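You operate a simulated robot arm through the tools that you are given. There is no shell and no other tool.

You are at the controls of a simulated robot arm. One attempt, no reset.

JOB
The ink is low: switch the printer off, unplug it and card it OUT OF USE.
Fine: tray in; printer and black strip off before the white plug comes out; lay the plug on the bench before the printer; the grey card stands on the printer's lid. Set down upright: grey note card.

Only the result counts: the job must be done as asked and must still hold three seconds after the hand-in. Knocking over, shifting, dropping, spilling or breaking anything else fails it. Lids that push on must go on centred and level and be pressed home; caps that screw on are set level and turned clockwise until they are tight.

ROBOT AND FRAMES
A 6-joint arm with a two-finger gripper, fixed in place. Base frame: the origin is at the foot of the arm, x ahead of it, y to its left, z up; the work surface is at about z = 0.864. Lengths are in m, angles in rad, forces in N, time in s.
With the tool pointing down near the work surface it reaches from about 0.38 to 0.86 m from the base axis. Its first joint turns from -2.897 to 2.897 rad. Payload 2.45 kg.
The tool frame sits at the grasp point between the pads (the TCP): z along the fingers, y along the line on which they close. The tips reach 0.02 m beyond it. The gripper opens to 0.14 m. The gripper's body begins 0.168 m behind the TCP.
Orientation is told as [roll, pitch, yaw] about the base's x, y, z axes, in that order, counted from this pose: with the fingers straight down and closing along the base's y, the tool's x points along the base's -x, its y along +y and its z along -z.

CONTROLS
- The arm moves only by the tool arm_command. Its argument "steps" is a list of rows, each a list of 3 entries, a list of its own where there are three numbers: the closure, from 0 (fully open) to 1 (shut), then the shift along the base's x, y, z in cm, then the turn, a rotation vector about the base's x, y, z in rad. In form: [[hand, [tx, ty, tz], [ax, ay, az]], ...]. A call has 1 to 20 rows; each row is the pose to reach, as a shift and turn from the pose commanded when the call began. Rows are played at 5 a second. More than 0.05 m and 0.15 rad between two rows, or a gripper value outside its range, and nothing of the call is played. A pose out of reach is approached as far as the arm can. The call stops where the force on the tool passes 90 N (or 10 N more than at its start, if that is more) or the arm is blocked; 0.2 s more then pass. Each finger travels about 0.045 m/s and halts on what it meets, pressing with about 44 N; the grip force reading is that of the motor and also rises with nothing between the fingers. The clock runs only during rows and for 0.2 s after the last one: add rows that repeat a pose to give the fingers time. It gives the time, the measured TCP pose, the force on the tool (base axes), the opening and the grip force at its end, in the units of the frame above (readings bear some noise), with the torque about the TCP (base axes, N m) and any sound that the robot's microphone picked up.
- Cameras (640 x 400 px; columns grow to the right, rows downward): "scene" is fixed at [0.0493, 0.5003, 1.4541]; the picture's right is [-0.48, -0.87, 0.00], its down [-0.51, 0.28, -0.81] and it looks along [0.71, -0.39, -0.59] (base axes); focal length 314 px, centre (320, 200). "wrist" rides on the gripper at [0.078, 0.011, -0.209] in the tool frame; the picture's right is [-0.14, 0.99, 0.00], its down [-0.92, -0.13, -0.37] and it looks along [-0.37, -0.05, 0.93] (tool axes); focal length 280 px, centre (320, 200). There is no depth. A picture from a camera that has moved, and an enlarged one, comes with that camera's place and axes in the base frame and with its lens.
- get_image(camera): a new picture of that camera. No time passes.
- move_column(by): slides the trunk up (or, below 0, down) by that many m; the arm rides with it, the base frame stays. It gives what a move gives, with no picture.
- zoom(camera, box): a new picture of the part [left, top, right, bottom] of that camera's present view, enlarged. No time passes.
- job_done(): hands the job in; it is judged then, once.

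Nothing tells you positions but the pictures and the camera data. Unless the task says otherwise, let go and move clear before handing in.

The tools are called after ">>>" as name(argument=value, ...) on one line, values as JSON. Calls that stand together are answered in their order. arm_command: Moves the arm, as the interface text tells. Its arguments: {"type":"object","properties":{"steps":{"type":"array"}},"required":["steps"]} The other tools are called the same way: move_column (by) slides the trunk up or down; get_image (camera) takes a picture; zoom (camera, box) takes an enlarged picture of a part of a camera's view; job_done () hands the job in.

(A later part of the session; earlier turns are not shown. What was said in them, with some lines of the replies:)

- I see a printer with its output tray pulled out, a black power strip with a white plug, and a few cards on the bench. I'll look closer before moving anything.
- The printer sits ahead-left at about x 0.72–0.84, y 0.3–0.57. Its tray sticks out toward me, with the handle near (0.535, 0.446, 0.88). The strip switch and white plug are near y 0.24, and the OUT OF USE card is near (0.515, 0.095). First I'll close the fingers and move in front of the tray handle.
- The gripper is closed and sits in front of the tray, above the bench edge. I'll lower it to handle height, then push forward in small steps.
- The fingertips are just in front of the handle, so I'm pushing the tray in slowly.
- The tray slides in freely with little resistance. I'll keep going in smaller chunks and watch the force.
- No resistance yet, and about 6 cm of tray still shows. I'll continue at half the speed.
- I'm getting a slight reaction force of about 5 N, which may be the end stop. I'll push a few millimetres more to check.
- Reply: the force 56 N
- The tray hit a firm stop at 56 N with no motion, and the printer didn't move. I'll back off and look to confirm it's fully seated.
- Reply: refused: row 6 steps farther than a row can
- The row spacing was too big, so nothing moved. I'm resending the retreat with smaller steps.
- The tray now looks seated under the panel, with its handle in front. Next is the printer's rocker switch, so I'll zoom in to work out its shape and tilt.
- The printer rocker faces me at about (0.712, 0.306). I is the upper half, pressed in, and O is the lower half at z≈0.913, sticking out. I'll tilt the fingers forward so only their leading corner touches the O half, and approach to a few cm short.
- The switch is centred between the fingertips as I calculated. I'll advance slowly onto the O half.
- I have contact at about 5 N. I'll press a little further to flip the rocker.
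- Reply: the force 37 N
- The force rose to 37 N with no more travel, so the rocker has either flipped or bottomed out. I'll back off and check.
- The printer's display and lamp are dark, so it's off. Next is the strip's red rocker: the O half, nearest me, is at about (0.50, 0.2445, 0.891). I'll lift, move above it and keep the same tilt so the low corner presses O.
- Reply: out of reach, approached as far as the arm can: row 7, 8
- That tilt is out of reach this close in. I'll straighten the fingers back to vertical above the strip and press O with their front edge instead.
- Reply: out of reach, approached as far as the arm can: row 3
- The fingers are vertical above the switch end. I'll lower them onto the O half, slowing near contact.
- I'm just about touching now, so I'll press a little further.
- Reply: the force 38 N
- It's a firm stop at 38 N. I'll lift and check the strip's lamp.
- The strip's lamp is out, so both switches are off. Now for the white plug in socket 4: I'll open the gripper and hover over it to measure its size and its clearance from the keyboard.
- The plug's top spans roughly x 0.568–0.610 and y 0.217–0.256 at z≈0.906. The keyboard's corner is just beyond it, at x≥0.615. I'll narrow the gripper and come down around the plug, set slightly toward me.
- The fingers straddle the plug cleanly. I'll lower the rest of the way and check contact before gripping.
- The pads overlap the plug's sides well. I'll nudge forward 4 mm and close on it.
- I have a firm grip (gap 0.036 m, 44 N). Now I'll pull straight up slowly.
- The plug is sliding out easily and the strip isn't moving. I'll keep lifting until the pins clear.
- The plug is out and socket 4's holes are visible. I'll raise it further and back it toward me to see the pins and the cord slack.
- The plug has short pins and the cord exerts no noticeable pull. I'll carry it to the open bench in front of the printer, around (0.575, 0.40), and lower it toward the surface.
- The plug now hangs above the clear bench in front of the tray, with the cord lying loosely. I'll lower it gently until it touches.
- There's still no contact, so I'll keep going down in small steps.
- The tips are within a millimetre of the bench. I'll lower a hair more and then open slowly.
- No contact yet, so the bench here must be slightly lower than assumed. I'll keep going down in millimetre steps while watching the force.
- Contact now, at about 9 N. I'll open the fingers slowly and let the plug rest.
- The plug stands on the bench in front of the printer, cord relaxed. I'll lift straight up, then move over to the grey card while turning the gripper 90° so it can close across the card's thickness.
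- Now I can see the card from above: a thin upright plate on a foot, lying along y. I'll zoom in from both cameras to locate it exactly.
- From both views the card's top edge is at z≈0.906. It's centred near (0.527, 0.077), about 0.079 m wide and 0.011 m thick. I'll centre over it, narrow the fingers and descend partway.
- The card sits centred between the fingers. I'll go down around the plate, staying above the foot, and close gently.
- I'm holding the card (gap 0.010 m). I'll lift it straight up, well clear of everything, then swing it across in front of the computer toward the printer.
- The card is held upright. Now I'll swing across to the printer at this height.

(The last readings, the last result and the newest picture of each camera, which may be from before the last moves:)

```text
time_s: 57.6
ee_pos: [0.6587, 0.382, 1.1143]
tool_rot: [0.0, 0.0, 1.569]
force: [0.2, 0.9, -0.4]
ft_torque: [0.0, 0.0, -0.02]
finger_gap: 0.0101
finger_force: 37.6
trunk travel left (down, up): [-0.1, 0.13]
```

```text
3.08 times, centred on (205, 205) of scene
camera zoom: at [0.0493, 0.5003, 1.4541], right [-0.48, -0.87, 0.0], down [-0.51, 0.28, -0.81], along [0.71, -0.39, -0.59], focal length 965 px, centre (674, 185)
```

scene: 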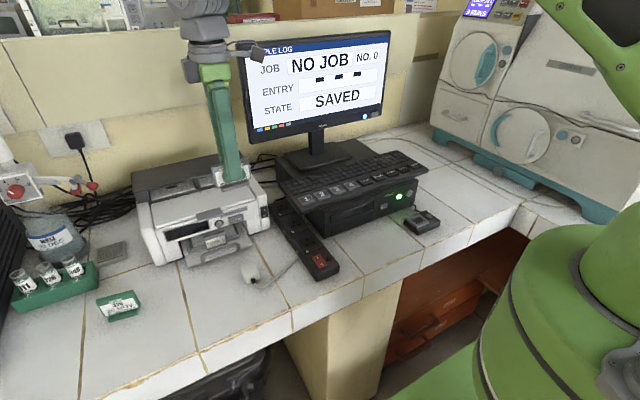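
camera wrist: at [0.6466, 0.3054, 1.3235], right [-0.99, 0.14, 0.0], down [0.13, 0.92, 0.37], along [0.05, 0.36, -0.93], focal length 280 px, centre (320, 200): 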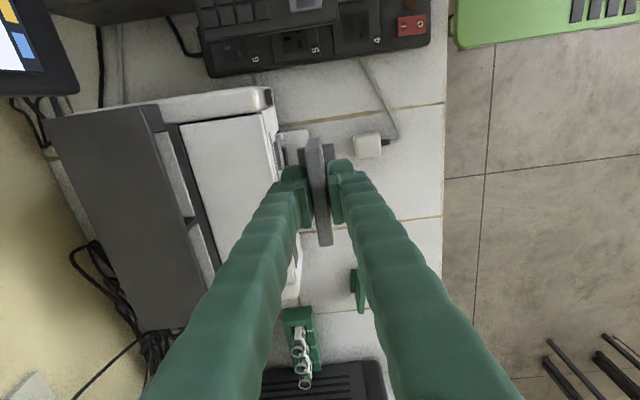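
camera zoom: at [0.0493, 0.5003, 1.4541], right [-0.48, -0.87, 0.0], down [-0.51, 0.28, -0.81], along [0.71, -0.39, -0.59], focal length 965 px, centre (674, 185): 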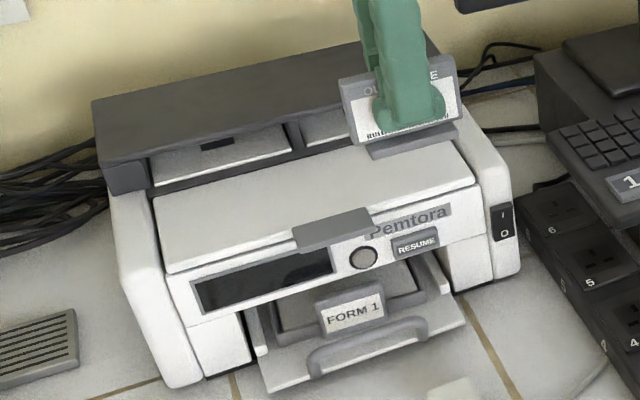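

The lid's right front corner is at about (0.721, 0.325, 0.971), and the lid rises roughly 0.08 rad toward the back. I'll set the card near (0.768, 0.385), clear of the lid's front tab. First I'll move above that spot with a slight matching tilt.

>>> arm_command(steps=[[1, [3, 0.1, 0], [0, 0, 0]], [1, [6, 0.2, 0], [0, -0.02, 0]], [1, [9, 0.3, 0], [0, -0.05, 0]], [1, [10.9, 0.3, 0], [0, -0.08, 0]], [1, [10.9, 0.3, -2], [0, -0.08, 0]], [1, [10.9, 0.3, -4], [0, -0.08, 0]], [1, [10.9, 0.3, -6], [0, -0.08, 0]], [1, [10.9, 0.3, -7.5], [0, -0.08, 0]], [1, [10.9, 0.3, -7.5], [0, -0.08, 0]]])

>>> get_image(camera="wrist")

>>> zoom(camera="scene", box=[170, 130, 290, 210])

```text
time_s: 59.6
ee_pos: [0.7664, 0.3835, 1.0393]
tool_rot: [-0.08, 0.0, 1.57]
force: [-0.6, 0.2, -0.3]
ft_torque: [-0.02, 0.02, -0.01]
finger_gap: 0.0102
finger_force: 38.0
trunk travel left (down, up): [-0.1, 0.13]
```

```text
taken
camera wrist: at [0.7386, 0.3066, 1.2474], right [-0.99, 0.14, -0.08], down [0.1, 0.92, 0.38], along [0.12, 0.37, -0.92], focal length 280 px, centre (320, 200)
```

wrist: 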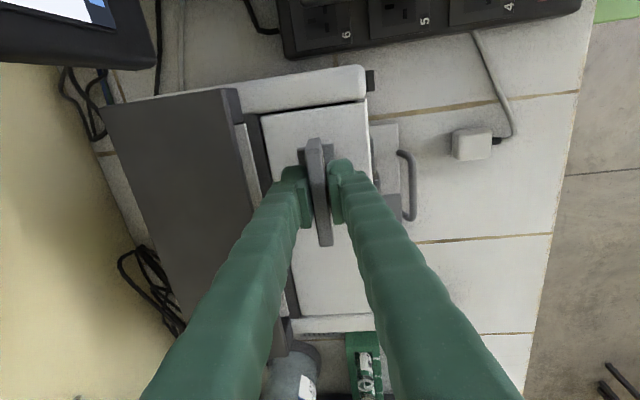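

```text
5.00 times, centred on (230, 170) of scene
camera zoom: at [0.0493, 0.5003, 1.4541], right [-0.48, -0.87, 0.0], down [-0.51, 0.28, -0.81], along [0.71, -0.39, -0.59], focal length 1568 px, centre (770, 350)
```

zoom: 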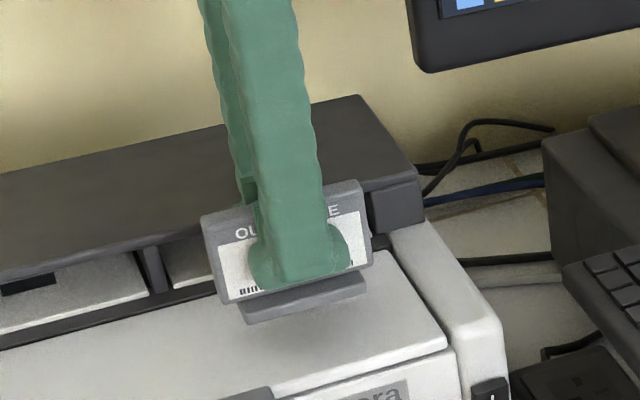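

The card hovers about 2 cm above the lid with its foot inside the lid's edges. I'll lower it gently until it touches.

>>> arm_command(steps=[[1, [0, 0, -0.5], [0, 0, 0]], [1, [0, 0, -1.0], [0, 0, 0]], [1, [0, 0, -1.3], [0, 0, 0]], [1, [0, 0, -1.5], [0, 0, 0]]])

>>> zoom(camera="scene", box=[170, 140, 290, 220])

```text
time_s: 60.6
ee_pos: [0.7671, 0.382, 1.0224]
tool_rot: [-0.08, 0.0, 1.57]
force: [-0.1, 0.1, -0.1]
ft_torque: [0.02, 0.01, 0.03]
finger_gap: 0.0103
finger_force: 37.3
trunk travel left (down, up): [-0.1, 0.13]
```

```text
5.00 times, centred on (230, 180) of scene
camera zoom: at [0.0493, 0.5003, 1.4541], right [-0.48, -0.87, 0.0], down [-0.51, 0.28, -0.81], along [0.71, -0.39, -0.59], focal length 1568 px, centre (770, 300)
```

zoom: 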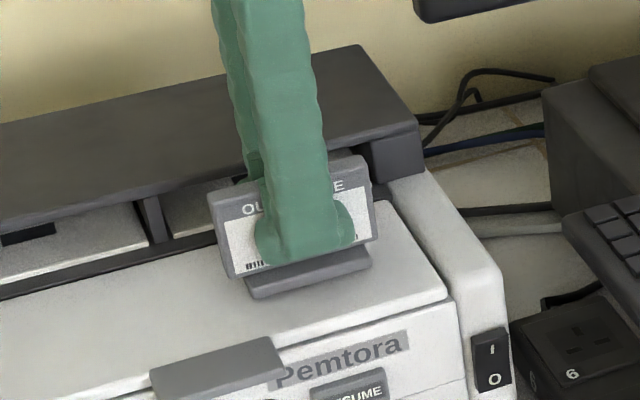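

>>> arm_command(steps=[[1, [0, 0, -0.15], [0, 0, 0]], [1, [0, 0, -0.3], [0, 0, 0]], [1, [0, 0, -0.4], [0, 0, 0]]])

>>> zoom(camera="scene", box=[190, 160, 265, 210])

```text
time_s: 61.4
ee_pos: [0.7664, 0.3829, 1.0214]
tool_rot: [-0.083, -0.002, 1.571]
force: [1.1, 0.0, 7.9]
ft_torque: [-0.06, 0.07, 0.02]
finger_gap: 0.0102
finger_force: 37.7
trunk travel left (down, up): [-0.1, 0.13]
```

```text
8.00 times, centred on (228, 185) of scene
camera zoom: at [0.0493, 0.5003, 1.4541], right [-0.48, -0.87, 0.0], down [-0.51, 0.28, -0.81], along [0.71, -0.39, -0.59], focal length 2509 px, centre (1060, 320)
```

zoom: 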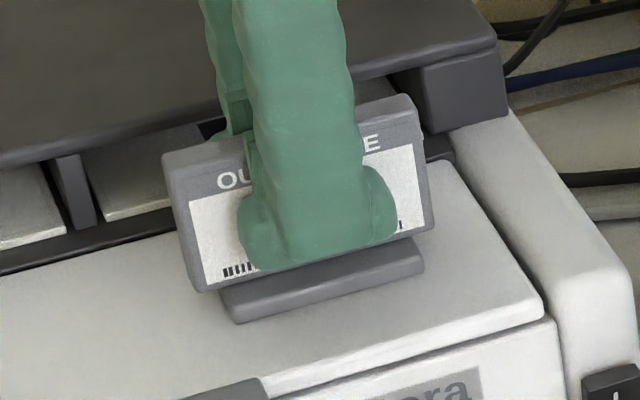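

Contact at about 8 N. The torque suggests the front edge of the foot touched first, so the lid is flatter than my tilt. I'll ease up, take out half the tilt and touch again.

>>> arm_command(steps=[[1, [0, 0, 0.4], [0, 0, 0]], [1, [0, 0, 0.4], [0, 0.04, 0]], [1, [0, 0, 0.2], [0, 0.04, 0]], [1, [0, 0, 0.1], [0, 0.04, 0]], [1, [0, 0, 0.0], [0, 0.04, 0]]])

```text
time_s: 62.6
ee_pos: [0.7664, 0.385, 1.0205]
tool_rot: [-0.041, 0.0, 1.571]
force: [0.0, -0.2, 4.5]
ft_torque: [-0.04, 0.04, -0.01]
finger_gap: 0.01
finger_force: 37.8
trunk travel left (down, up): [-0.1, 0.13]
```

>>> arm_command(steps=[[1, [0, 0, -0.1], [0, 0, 0]], [1, [0, 0, -0.1], [0, 0, 0]]])

>>> zoom(camera="scene", box=[190, 160, 265, 210])

>>> zoom(camera="wrist", box=[240, 80, 420, 260])

```text
time_s: 63.2
ee_pos: [0.7673, 0.3842, 1.0217]
tool_rot: [-0.042, -0.003, 1.572]
force: [2.3, -1.1, 10.2]
ft_torque: [-0.05, 0.06, 0.02]
finger_gap: 0.0102
finger_force: 38.0
trunk travel left (down, up): [-0.1, 0.13]
```

```text
8.00 times, centred on (228, 185) of scene
camera zoom: at [0.0493, 0.5003, 1.4541], right [-0.48, -0.87, 0.0], down [-0.51, 0.28, -0.81], along [0.71, -0.39, -0.59], focal length 2509 px, centre (1060, 320)
```

zoom: 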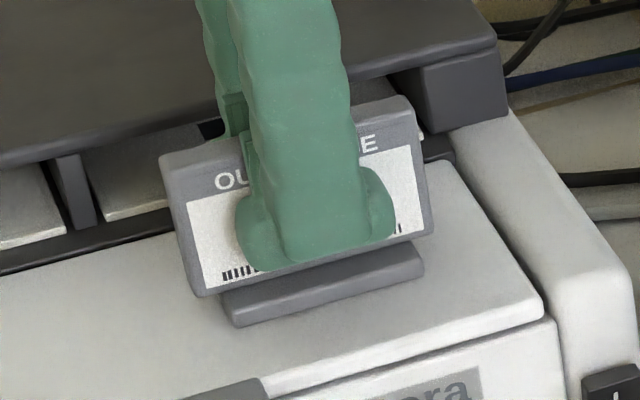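

```text
2.22 times, centred on (330, 170) of wrist
camera zoom: at [0.7468, 0.3067, 1.2297], right [-0.99, 0.14, -0.04], down [0.11, 0.92, 0.37], along [0.09, 0.37, -0.93], focal length 623 px, centre (298, 267)
```

zoom: 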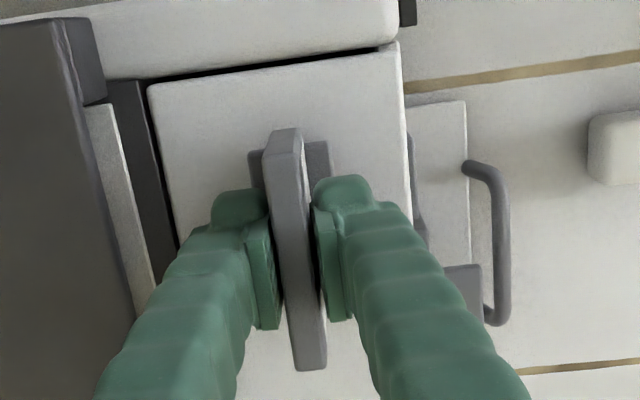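

The front edge still leads, so I'll bring it fully vertical and touch again.

>>> arm_command(steps=[[1, [0, 0, 0.4], [0, 0, 0]], [1, [0, 0, 0.4], [0, 0.042, 0]], [1, [0, 0, 0.2], [0, 0.042, 0]], [1, [0, 0, 0.1], [0, 0.042, 0]], [1, [0, 0, 0.0], [0, 0.042, 0]], [1, [0, 0, 0.0], [0, 0.042, 0]]])

```text
time_s: 64.6
ee_pos: [0.7672, 0.384, 1.0202]
tool_rot: [-0.001, 0.001, 1.572]
force: [-1.0, -0.7, 7.8]
ft_torque: [-0.06, -0.08, -0.03]
finger_gap: 0.0103
finger_force: 37.6
trunk travel left (down, up): [-0.1, 0.13]
```

Now the rear edge leads, so the lid's slope is about 0.02 rad. I'll set that tilt, touch lightly and release.

>>> arm_command(steps=[[1, [0, 0, 0.3], [0, 0, 0]], [1, [0, 0, 0.3], [0, -0.02, 0]], [1, [0, 0, 0.1], [0, -0.02, 0]], [1, [0, 0, 0.0], [0, -0.02, 0]], [1, [0, 0, 0.0], [0, -0.02, 0]]])

```text
time_s: 65.8
ee_pos: [0.7682, 0.3834, 1.0201]
tool_rot: [-0.021, -0.002, 1.571]
force: [0.4, -0.6, 11.1]
ft_torque: [-0.05, 0.0, -0.02]
finger_gap: 0.0105
finger_force: 37.3
trunk travel left (down, up): [-0.1, 0.13]
```

The foot is flat on the lid with no tilting torque. I'll relax the downward push slightly and open the fingers slowly.

>>> arm_command(steps=[[1, [0, 0, 0.1], [0, 0, 0]], [1, [0, 0, 0.12], [0, 0, 0]], [0.93, [0, 0, 0.12], [0, 0, 0]], [0.9, [0, 0, 0.12], [0, 0, 0]], [0.87, [0, 0, 0.12], [0, 0, 0]], [0.83, [0, 0, 0.12], [0, 0, 0]], [0.78, [0, 0, 0.12], [0, 0, 0]], [0.74, [0, 0, 0.12], [0, 0, 0]], [0.74, [0, 0, 0.12], [0, 0, 0]]])

>>> zoom(camera="scene", box=[180, 150, 270, 210])

>>> zoom(camera="wrist", box=[240, 80, 420, 260])

```text
time_s: 67.8
ee_pos: [0.7662, 0.3846, 1.0196]
tool_rot: [-0.017, 0.0, 1.57]
force: [-0.4, 0.1, -0.7]
ft_torque: [-0.01, -0.03, 0.0]
finger_gap: 0.0365
finger_force: 0.1
trunk travel left (down, up): [-0.1, 0.13]
```

```text
6.67 times, centred on (225, 180) of scene
camera zoom: at [0.0493, 0.5003, 1.4541], right [-0.48, -0.87, 0.0], down [-0.51, 0.28, -0.81], along [0.71, -0.39, -0.59], focal length 2090 px, centre (953, 333)
```

zoom: 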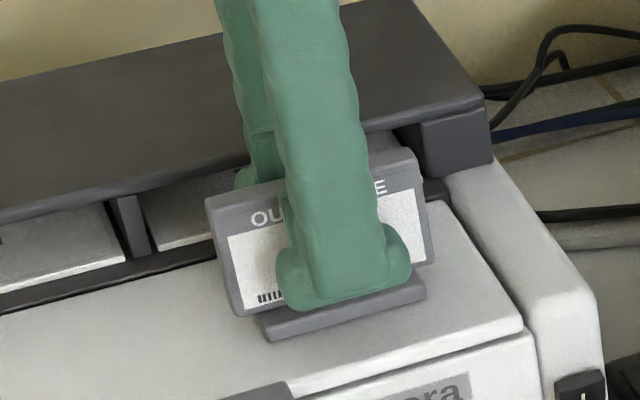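

```text
2.22 times, centred on (330, 170) of wrist
camera zoom: at [0.7513, 0.3067, 1.2296], right [-0.99, 0.14, -0.02], down [0.12, 0.92, 0.37], along [0.07, 0.37, -0.93], focal length 623 px, centre (298, 267)
```

zoom: 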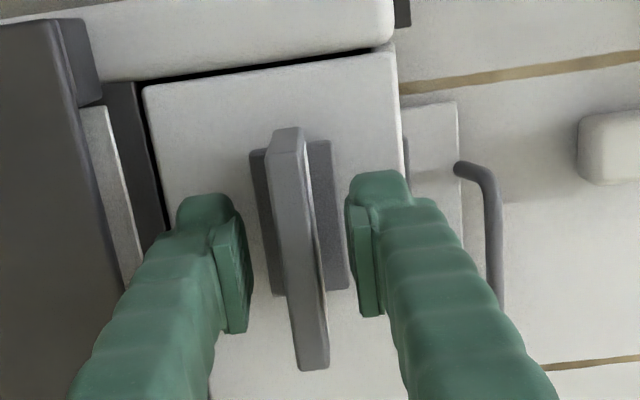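

The card stands freely on the lid. I'll raise the gripper straight up, then back off.

>>> arm_command(steps=[[0.74, [0, 0, 1], [0, 0, 0]], [0.74, [0, 0, 2.5], [0, 0, 0]], [0.74, [0, 0, 4.5], [0, 0, 0]], [0.74, [0, 0, 7], [0, 0, 0]], [0.74, [0, 0, 10], [0, 0, 0]], [0.74, [0, 0, 13], [0, 0, 0]], [0.74, [-3, 0, 14], [0, 0, 0]], [0.74, [-7, 0, 14], [0, 0, 0]], [0.74, [-11, 0, 14], [0, 0, 0]], [0.74, [-15, 0, 14], [0, 0, 0]], [0.74, [-19, -1, 14], [0, 0, 0]], [0.74, [-23, -3, 14], [0, 0, 0]], [0.74, [-25, -6, 14], [0, 0, 0]], [0.74, [-25, -10, 14], [0, 0, 0]], [0.74, [-25, -14, 14], [0, 0, 0]], [0.74, [-25, -14, 14], [0, 0, 0]]])

>>> get_image(camera="scene")

>>> zoom(camera="scene", box=[120, 150, 360, 310])

>>> get_image(camera="wrist")

```text
time_s: 71.2
ee_pos: [0.7319, 0.4069, 1.1833]
tool_rot: [-0.016, 0.002, 1.572]
force: [-0.5, -0.5, 0.3]
ft_torque: [0.0, 0.02, 0.01]
finger_gap: 0.0365
finger_force: 0.0
out of reach, approached as far as the arm can: row 6, 7, 8, 9, 10, 11, 12, 13, 14, 15, 16
trunk travel left (down, up): [-0.1, 0.13]
```

```text
taken
```

scene: 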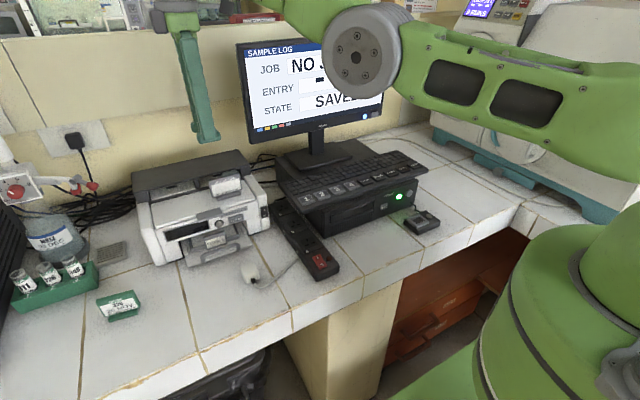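

```text
2.50 times, centred on (240, 230) of scene
camera zoom: at [0.0493, 0.5003, 1.4541], right [-0.48, -0.87, 0.0], down [-0.51, 0.28, -0.81], along [0.71, -0.39, -0.59], focal length 784 px, centre (520, 125)
```

zoom: 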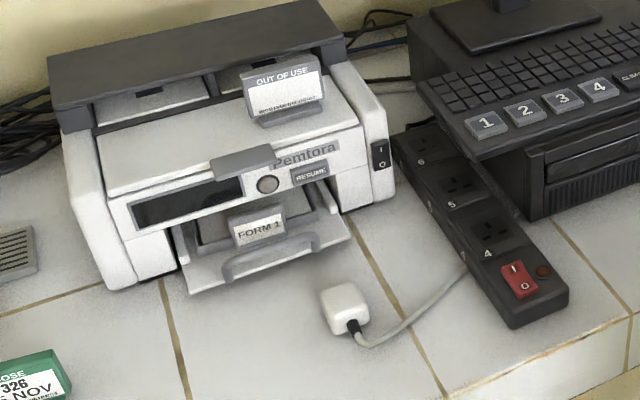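

```text
taken
camera wrist: at [0.716, 0.3304, 1.3935], right [-0.99, 0.14, -0.02], down [0.12, 0.92, 0.37], along [0.07, 0.36, -0.93], focal length 280 px, centre (320, 200)
```

wrist: 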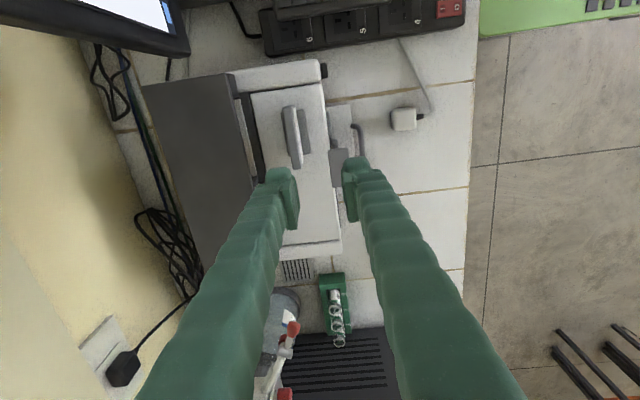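

The whole job looks right: display dark, strip lamp off, plug on the bench, card standing on the lid, tray in. The arm stopped partway through its retreat at a reach limit, so I'll nudge it to see how it responds and then finish clearing away.

>>> arm_command(steps=[[0.74, [0, 0, 0], [0, 0, 0]], [0.74, [0, 0, 0], [0, 0, 0]]])

>>> zoom(camera="scene", box=[180, 150, 270, 210])

```text
time_s: 71.8
ee_pos: [0.7306, 0.4072, 1.1837]
tool_rot: [-0.014, 0.0, 1.572]
force: [0.4, 0.2, -1.3]
ft_torque: [0.0, 0.0, -0.03]
finger_gap: 0.0364
finger_force: 0.0
trunk travel left (down, up): [-0.1, 0.13]
```

```text
6.67 times, centred on (225, 180) of scene
camera zoom: at [0.0493, 0.5003, 1.4541], right [-0.48, -0.87, 0.0], down [-0.51, 0.28, -0.81], along [0.71, -0.39, -0.59], focal length 2090 px, centre (953, 333)
```

zoom: 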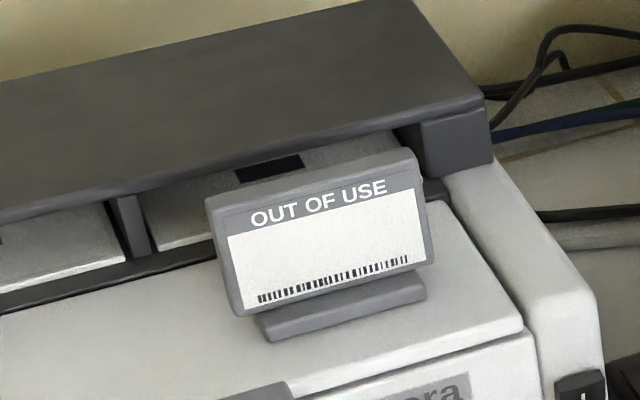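

The card is standing squarely and legibly on the lid. I'll back the arm off toward me in modest steps.

>>> arm_command(steps=[[0.74, [-2, -0.5, 0], [0, 0, 0]], [0.74, [-5, -1, 0], [0, 0, 0]], [0.74, [-9, -2, 0], [0, 0, 0]], [0.74, [-13, -4, 0], [0, 0, 0]], [0.74, [-16, -7, 0], [0, 0, 0]], [0.74, [-16, -7, 0], [0, 0, 0]]])

>>> get_image(camera="scene")

>>> get_image(camera="wrist")

```text
time_s: 73.2
ee_pos: [0.7263, 0.4125, 1.1885]
tool_rot: [-0.014, 0.001, 1.57]
force: [-0.3, -0.2, 0.0]
ft_torque: [-0.01, -0.01, 0.01]
finger_gap: 0.0364
finger_force: 0.0
out of reach, approached as far as the arm can: row 1, 2, 3, 4, 5, 6
trunk travel left (down, up): [-0.1, 0.13]
```

```text
taken
```

scene: 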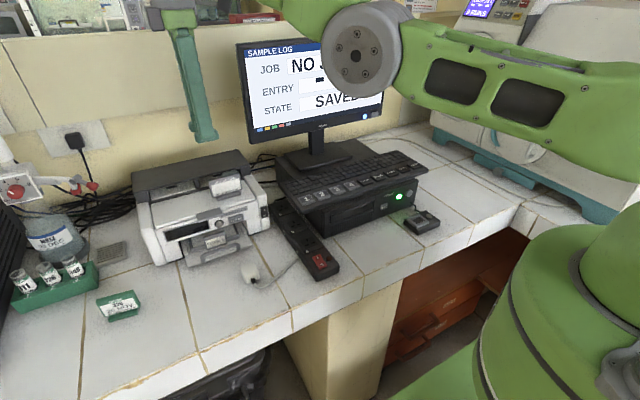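

```text
taken
camera wrist: at [0.7111, 0.3353, 1.3983], right [-0.99, 0.14, -0.01], down [0.12, 0.92, 0.37], along [0.06, 0.36, -0.93], focal length 280 px, centre (320, 200)
```

wrist: 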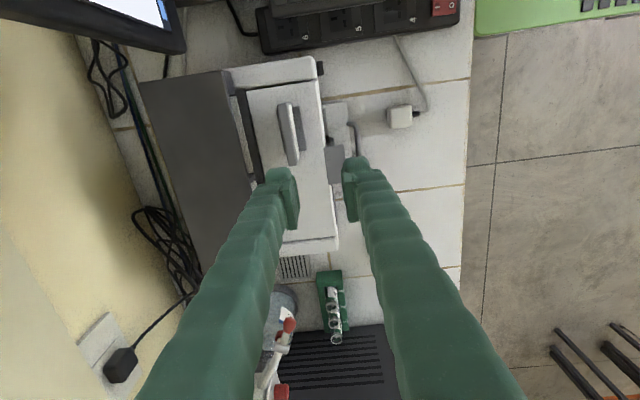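

The arm is pinned near a joint limit at this height. The inbound path at z≈1.115 was reachable, so I'll drop slightly (still well above the card) and then retreat along it.

>>> arm_command(steps=[[0.74, [0, 0, -1.5], [0, 0, 0]], [0.74, [0, 0, -3], [0, 0, 0]], [0.74, [0, 0, -5], [0, 0, 0]], [0.74, [0, 0, -6.5], [0, 0, 0]], [0.74, [0, 0, -6.5], [0, 0, 0]]])

>>> get_image(camera="scene")

```text
time_s: 74.4
ee_pos: [0.7403, 0.4157, 1.1284]
tool_rot: [-0.014, 0.003, 1.57]
force: [0.6, 0.5, -0.8]
ft_torque: [-0.01, 0.01, -0.01]
finger_gap: 0.0365
finger_force: 0.0
out of reach, approached as far as the arm can: row 1, 2, 3, 4, 5
trunk travel left (down, up): [-0.1, 0.13]
```

```text
taken
```

scene: 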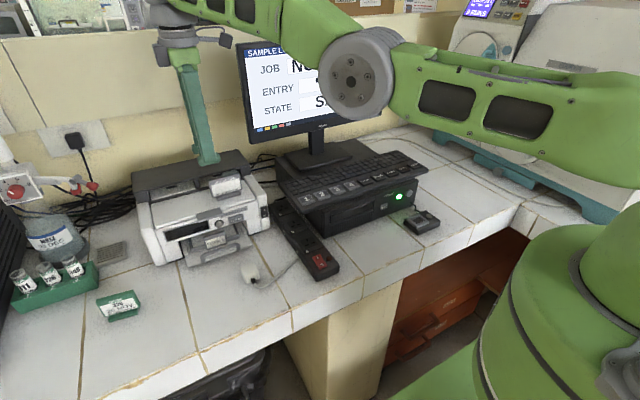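

The arm flipped to a lower-elbow posture while fully stretched, which limits how it can retreat. The hand is empty and well above the card. The safest way to clear is to raise the whole trunk straight up.

>>> move_column(by=0.12)

>>> get_image(camera="scene")

>>> get_image(camera="wrist")

```text
time_s: 75.9
ee_pos: [0.7405, 0.4165, 1.2482]
tool_rot: [-0.013, 0.002, 1.571]
force: [-0.7, 0.1, 0.1]
ft_torque: [0.01, 0.01, 0.0]
finger_gap: 0.0361
finger_force: 0.0
trunk travel left (down, up): [-0.22, 0.01]
```

```text
taken
```

scene: 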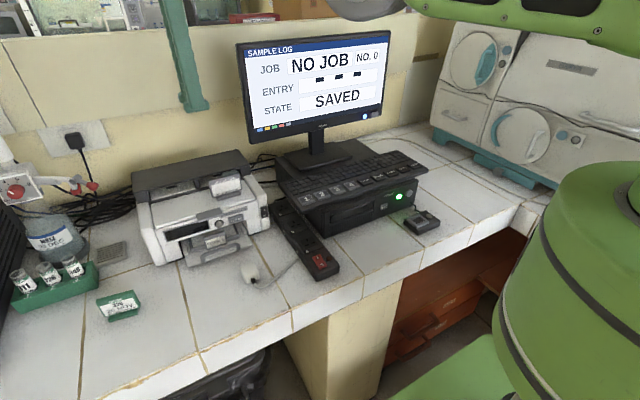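

```text
taken
camera wrist: at [0.7257, 0.3396, 1.4582], right [-0.99, 0.14, -0.01], down [0.12, 0.92, 0.37], along [0.06, 0.36, -0.93], focal length 280 px, centre (320, 200)
```

wrist: 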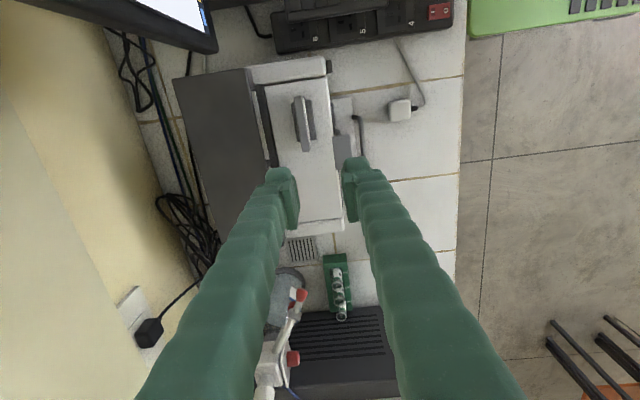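

The hand is now about 20 cm above the card and nothing was disturbed. One last close look at the results before I hand in.

>>> zoom(camera="scene", box=[120, 150, 280, 270])

>>> zoom(camera="scene", box=[210, 200, 370, 300])

```text
3.33 times, centred on (200, 210) of scene
camera zoom: at [0.0493, 0.5003, 1.4541], right [-0.48, -0.87, 0.0], down [-0.51, 0.28, -0.81], along [0.71, -0.39, -0.59], focal length 1045 px, centre (720, 167)
```

zoom: 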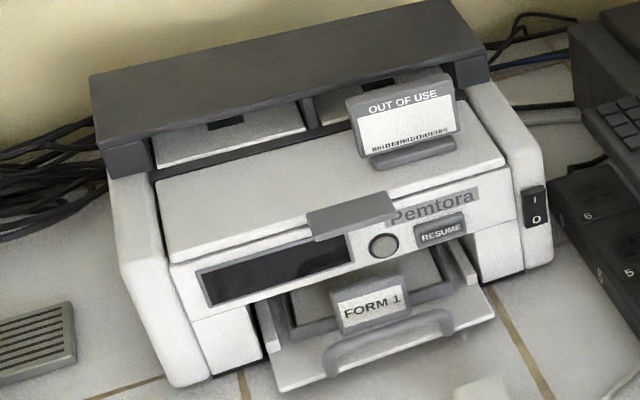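

```text
4.00 times, centred on (290, 250) of scene
camera zoom: at [0.0493, 0.5003, 1.4541], right [-0.48, -0.87, 0.0], down [-0.51, 0.28, -0.81], along [0.71, -0.39, -0.59], focal length 1254 px, centre (440, 0)
```

zoom: 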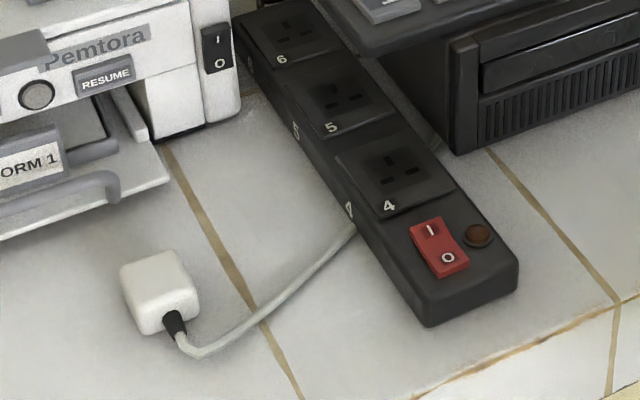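

The tray is in against its stop, the printer and strip are both off, and the plug lies on the bench in front of the printer. The OUT OF USE card stands upright on the lid and the hand is empty and clear, so I'm handing in.

>>> job_done()

```text
The job is handed in.
```

I handed the job in with everything done in the order you asked. No verdict has come back yet.

- **Tray:** I pushed it in until it hit a firm stop. A little of the front and the handle still stick out, so I'm taking that stop as fully in.
- **Power:** I switched off the printer first, then the black strip. The printer's display and the strip's lamp are both dark.
- **Plug:** I pulled the white plug out only after both were off. It now rests on the bench in front of the printer with its cord slack.
- **Card:** the grey OUT OF USE card stands upright on the printer's lid, near the right-hand end.

In the last pictures nothing else looked moved or knocked over. During the retreat the arm reached its limit above the printer and couldn't back straight away. I raised the trunk instead, so the empty hand ended about 20 cm above the card.
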